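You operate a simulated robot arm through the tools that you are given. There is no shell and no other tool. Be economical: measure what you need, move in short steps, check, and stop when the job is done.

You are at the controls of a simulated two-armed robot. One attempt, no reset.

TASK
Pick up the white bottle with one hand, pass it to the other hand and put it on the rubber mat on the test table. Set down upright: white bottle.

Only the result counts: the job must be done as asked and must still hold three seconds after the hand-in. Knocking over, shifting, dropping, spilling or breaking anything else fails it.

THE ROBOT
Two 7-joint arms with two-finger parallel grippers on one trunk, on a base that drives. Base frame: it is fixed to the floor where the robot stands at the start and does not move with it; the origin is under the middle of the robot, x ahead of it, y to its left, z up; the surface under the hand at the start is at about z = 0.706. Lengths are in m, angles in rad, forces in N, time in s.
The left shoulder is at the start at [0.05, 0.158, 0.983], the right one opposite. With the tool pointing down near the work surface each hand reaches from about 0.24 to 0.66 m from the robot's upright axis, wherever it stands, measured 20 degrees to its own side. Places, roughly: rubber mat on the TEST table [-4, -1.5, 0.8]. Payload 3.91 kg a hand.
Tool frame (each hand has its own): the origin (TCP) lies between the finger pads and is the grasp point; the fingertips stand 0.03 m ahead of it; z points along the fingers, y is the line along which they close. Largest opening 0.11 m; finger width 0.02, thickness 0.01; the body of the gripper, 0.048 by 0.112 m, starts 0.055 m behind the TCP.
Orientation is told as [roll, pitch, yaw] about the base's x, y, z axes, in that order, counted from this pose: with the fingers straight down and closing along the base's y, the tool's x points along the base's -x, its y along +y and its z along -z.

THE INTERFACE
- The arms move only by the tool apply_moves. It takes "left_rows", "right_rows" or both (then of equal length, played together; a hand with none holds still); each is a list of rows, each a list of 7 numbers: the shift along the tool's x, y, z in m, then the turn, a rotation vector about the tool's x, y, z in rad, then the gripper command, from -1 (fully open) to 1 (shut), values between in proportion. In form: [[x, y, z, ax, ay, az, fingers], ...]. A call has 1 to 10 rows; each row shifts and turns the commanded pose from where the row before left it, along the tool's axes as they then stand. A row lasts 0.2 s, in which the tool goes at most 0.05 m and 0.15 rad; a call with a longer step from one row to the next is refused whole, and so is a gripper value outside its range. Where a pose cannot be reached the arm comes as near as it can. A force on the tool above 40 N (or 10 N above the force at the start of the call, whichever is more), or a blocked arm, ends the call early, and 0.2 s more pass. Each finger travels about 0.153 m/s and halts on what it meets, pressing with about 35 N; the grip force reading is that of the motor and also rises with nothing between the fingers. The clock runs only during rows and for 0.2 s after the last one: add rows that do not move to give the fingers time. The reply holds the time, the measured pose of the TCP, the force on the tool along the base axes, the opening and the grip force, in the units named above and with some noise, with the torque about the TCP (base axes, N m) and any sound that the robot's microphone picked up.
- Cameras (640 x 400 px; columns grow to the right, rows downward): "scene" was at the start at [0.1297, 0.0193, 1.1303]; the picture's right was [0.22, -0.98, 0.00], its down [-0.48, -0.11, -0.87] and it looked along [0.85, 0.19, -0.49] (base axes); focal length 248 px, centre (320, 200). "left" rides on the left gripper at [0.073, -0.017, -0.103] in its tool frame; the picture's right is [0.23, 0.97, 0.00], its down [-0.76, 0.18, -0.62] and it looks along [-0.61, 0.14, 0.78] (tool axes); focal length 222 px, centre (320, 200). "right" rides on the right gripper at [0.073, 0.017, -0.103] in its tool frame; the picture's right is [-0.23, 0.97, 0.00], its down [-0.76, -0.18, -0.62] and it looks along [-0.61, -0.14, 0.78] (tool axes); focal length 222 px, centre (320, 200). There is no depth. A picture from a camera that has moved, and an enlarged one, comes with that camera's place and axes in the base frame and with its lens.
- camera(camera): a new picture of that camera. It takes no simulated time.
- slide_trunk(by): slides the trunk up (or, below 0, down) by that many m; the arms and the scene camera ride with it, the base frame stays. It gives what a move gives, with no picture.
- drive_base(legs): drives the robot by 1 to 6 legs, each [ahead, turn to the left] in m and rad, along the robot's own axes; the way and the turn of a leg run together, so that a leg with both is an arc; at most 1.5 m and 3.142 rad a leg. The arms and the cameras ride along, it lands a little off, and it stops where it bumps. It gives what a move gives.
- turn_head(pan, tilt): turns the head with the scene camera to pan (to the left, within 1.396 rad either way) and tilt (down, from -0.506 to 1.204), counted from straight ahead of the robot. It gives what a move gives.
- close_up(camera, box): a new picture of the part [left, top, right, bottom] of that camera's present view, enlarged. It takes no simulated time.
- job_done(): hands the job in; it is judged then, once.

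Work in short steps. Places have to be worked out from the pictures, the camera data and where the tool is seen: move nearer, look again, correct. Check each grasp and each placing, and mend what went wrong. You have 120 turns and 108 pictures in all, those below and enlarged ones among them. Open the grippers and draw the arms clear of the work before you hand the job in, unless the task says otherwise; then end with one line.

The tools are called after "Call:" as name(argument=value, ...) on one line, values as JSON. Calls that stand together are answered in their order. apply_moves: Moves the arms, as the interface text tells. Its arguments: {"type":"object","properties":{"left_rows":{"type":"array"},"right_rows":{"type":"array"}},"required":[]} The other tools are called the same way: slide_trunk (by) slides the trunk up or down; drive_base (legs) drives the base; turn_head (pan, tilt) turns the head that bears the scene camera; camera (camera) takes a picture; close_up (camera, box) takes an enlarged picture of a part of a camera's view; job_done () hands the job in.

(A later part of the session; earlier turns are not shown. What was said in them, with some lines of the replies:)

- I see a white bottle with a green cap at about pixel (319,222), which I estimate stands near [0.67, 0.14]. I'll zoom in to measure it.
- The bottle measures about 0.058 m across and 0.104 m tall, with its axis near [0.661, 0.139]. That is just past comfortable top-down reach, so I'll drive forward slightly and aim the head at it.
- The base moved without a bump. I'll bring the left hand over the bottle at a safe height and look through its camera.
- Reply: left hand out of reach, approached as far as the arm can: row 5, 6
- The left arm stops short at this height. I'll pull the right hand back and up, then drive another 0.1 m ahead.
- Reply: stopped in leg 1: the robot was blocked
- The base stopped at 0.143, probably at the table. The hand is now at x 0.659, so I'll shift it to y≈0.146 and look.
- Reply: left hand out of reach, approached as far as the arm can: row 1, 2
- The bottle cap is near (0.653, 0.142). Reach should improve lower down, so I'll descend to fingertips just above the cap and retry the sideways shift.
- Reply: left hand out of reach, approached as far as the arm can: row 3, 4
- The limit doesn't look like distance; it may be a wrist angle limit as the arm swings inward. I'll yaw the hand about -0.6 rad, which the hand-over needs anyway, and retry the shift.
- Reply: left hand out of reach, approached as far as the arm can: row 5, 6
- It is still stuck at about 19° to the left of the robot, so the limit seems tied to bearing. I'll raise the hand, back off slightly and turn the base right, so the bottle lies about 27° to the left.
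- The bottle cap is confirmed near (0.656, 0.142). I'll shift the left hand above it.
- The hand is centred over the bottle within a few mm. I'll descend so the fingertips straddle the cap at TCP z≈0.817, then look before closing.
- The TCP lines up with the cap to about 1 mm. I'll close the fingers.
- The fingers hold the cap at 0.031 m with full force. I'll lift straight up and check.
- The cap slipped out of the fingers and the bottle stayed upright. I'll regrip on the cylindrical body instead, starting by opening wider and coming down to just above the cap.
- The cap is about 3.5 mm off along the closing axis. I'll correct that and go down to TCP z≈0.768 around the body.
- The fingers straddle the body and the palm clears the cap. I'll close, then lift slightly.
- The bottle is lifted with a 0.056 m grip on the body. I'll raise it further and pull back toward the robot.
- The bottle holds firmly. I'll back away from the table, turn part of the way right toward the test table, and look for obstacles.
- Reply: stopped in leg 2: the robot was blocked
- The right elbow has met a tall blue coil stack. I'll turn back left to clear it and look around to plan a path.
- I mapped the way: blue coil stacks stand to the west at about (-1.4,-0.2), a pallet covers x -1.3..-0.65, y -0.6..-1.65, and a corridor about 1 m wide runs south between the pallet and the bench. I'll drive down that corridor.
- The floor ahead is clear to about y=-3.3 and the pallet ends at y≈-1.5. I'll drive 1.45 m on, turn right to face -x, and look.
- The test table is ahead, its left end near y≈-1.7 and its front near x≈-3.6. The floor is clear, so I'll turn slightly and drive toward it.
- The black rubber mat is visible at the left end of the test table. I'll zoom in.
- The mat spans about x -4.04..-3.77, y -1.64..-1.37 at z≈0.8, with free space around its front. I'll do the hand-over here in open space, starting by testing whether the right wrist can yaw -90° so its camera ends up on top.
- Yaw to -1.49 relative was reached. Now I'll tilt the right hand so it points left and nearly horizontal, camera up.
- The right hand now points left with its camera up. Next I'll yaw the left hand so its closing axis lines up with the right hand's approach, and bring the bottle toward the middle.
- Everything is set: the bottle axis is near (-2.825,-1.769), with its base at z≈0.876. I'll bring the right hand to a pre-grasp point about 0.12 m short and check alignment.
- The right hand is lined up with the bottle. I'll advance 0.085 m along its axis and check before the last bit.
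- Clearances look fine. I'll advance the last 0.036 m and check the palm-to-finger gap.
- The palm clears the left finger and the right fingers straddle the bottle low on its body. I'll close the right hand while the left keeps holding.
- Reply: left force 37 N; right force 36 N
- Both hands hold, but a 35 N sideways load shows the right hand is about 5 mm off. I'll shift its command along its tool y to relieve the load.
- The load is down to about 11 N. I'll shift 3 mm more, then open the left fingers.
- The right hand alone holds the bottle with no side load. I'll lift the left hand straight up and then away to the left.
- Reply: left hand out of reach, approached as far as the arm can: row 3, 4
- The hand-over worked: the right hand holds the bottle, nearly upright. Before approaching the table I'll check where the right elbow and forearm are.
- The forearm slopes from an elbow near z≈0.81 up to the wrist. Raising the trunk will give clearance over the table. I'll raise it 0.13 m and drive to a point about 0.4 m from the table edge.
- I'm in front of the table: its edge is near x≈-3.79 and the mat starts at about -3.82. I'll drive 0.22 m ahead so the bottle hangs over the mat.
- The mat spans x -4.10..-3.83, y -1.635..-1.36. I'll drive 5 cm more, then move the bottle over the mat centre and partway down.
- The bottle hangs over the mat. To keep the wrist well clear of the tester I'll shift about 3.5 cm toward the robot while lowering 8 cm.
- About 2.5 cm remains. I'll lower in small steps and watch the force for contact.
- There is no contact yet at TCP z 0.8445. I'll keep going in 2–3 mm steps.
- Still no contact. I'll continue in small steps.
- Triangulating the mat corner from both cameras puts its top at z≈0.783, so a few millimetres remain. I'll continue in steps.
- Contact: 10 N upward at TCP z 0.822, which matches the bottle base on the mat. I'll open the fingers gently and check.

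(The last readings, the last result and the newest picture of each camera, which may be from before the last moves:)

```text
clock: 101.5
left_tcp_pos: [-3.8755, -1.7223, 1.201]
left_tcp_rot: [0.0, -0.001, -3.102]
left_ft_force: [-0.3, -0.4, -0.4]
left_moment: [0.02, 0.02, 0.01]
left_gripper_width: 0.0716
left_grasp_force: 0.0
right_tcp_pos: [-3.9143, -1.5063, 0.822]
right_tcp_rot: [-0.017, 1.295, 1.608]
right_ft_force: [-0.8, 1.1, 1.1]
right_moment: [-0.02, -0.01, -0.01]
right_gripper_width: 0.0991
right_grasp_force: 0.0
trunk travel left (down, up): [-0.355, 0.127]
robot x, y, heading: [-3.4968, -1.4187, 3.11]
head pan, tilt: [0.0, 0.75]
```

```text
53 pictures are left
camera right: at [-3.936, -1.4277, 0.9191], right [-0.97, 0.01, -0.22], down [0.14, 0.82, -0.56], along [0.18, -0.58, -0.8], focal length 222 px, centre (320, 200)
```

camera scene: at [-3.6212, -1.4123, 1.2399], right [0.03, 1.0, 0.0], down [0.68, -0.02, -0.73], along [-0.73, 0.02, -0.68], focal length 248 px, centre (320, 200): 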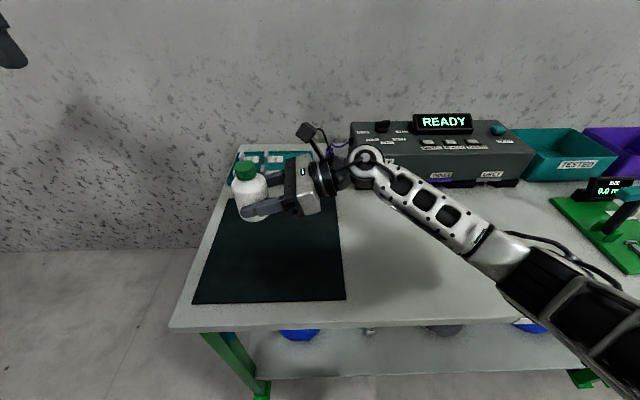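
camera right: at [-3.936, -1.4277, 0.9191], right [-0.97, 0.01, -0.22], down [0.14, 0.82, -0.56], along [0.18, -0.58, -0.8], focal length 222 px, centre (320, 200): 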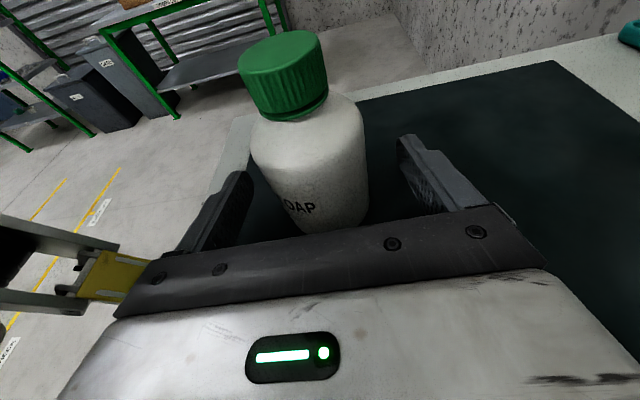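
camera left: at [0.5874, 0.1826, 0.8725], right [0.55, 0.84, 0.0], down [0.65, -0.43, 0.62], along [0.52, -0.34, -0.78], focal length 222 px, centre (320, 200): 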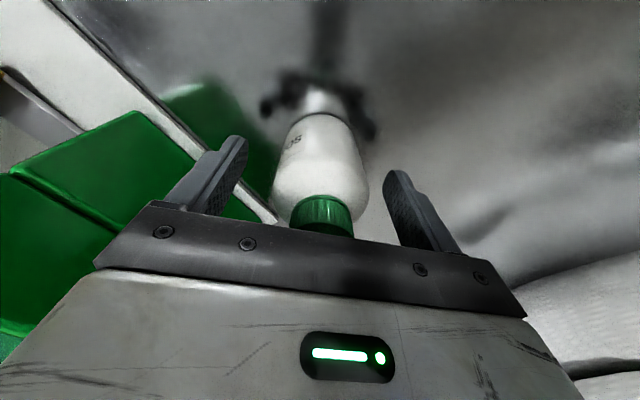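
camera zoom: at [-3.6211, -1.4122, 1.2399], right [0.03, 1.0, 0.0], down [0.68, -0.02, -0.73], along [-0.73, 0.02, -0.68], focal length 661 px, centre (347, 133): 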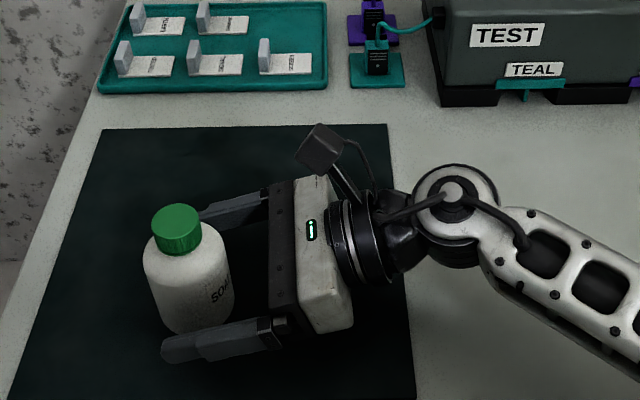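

The bottle stands upright and free on the mat. I'll withdraw the right hand along its axis, then raise it.

Call:
apply_moves(right_rows=[[0, 0, -0.02, 0, 0, 0, -0.8], [0, 0, -0.03, 0, 0, 0, -0.8], [0, 0, -0.03, 0, 0, 0, -0.8], [0.02, 0, -0.02, 0, 0, 0, -0.8], [0.04, 0, 0, 0, 0, 0, -0.8], [0.04, 0, 0, 0, 0, 0, -0.8], [0.04, 0, 0, 0, 0, 0, -0.8]])

Call:
camera(camera="scene")

```text
clock: 103.1
left_tcp_pos: [-3.8762, -1.7206, 1.2014]
left_tcp_rot: [0.001, 0.0, -3.104]
left_ft_force: [-0.1, 0.8, 0.8]
left_moment: [0.01, 0.0, -0.02]
left_gripper_width: 0.0713
left_grasp_force: 0.0
right_tcp_pos: [-3.9204, -1.4471, 0.9847]
right_tcp_rot: [-0.02, 1.294, 1.606]
right_ft_force: [0.1, -0.3, 0.7]
right_moment: [-0.01, 0.01, 0.0]
right_gripper_width: 0.0991
right_grasp_force: 0.0
trunk travel left (down, up): [-0.355, 0.127]
robot x, y, heading: [-3.4993, -1.413, 3.112]
head pan, tilt: [0.0, 0.75]
```

```text
52 pictures are left
camera scene: at [-3.621, -1.4124, 1.2399], right [0.03, 1.0, 0.0], down [0.68, -0.02, -0.73], along [-0.73, 0.02, -0.68], focal length 248 px, centre (320, 200)
```

scene: 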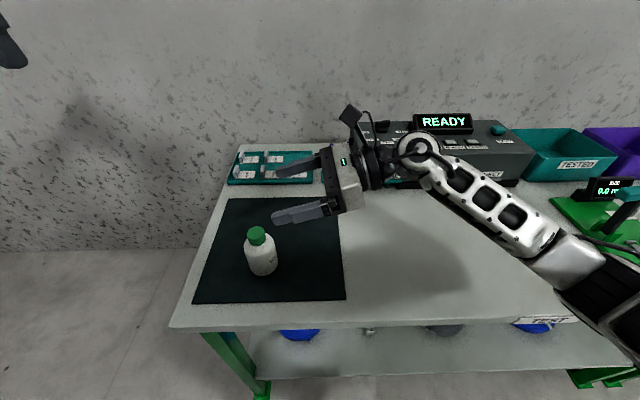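

The bottle is upright in the middle of the mat and the hand is well above it. I'll back the robot away and take a last look.

Call:
drive_base(legs=[[-0.35, 0.0]])

Call:
camera(camera="scene")

```text
clock: 105.4
left_tcp_pos: [-3.5265, -1.7294, 1.2022]
left_tcp_rot: [-0.001, 0.0, -3.111]
left_ft_force: [-0.1, 0.7, 0.6]
left_moment: [-0.01, 0.03, 0.0]
left_gripper_width: 0.0712
left_grasp_force: 0.1
right_tcp_pos: [-3.568, -1.4543, 0.9843]
right_tcp_rot: [-0.019, 1.294, 1.6]
right_ft_force: [-0.6, 0.7, -0.4]
right_moment: [-0.02, -0.03, -0.04]
right_gripper_width: 0.0992
right_grasp_force: 0.1
trunk travel left (down, up): [-0.355, 0.127]
robot x, y, heading: [-3.1463, -1.429, 3.107]
head pan, tilt: [0.0, 0.75]
```

```text
51 pictures are left
camera scene: at [-3.2687, -1.423, 1.24], right [0.04, 1.0, 0.0], down [0.68, -0.03, -0.73], along [-0.73, 0.03, -0.68], focal length 248 px, centre (320, 200)
```

scene: 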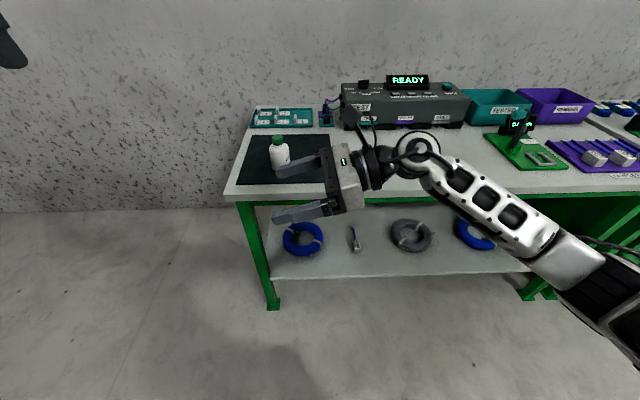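

The bottle stands upright on the mat, both grippers are open and the arms are clear. I'm handing the job in.

Call:
job_done()

```text
The job is handed in.
```

The white bottle was picked up with the left hand, passed to the right hand, and now stands upright on the rubber mat on the test table; on the way the base bumped the start bench and the right elbow touched a coil stack, and I saw nothing moved.
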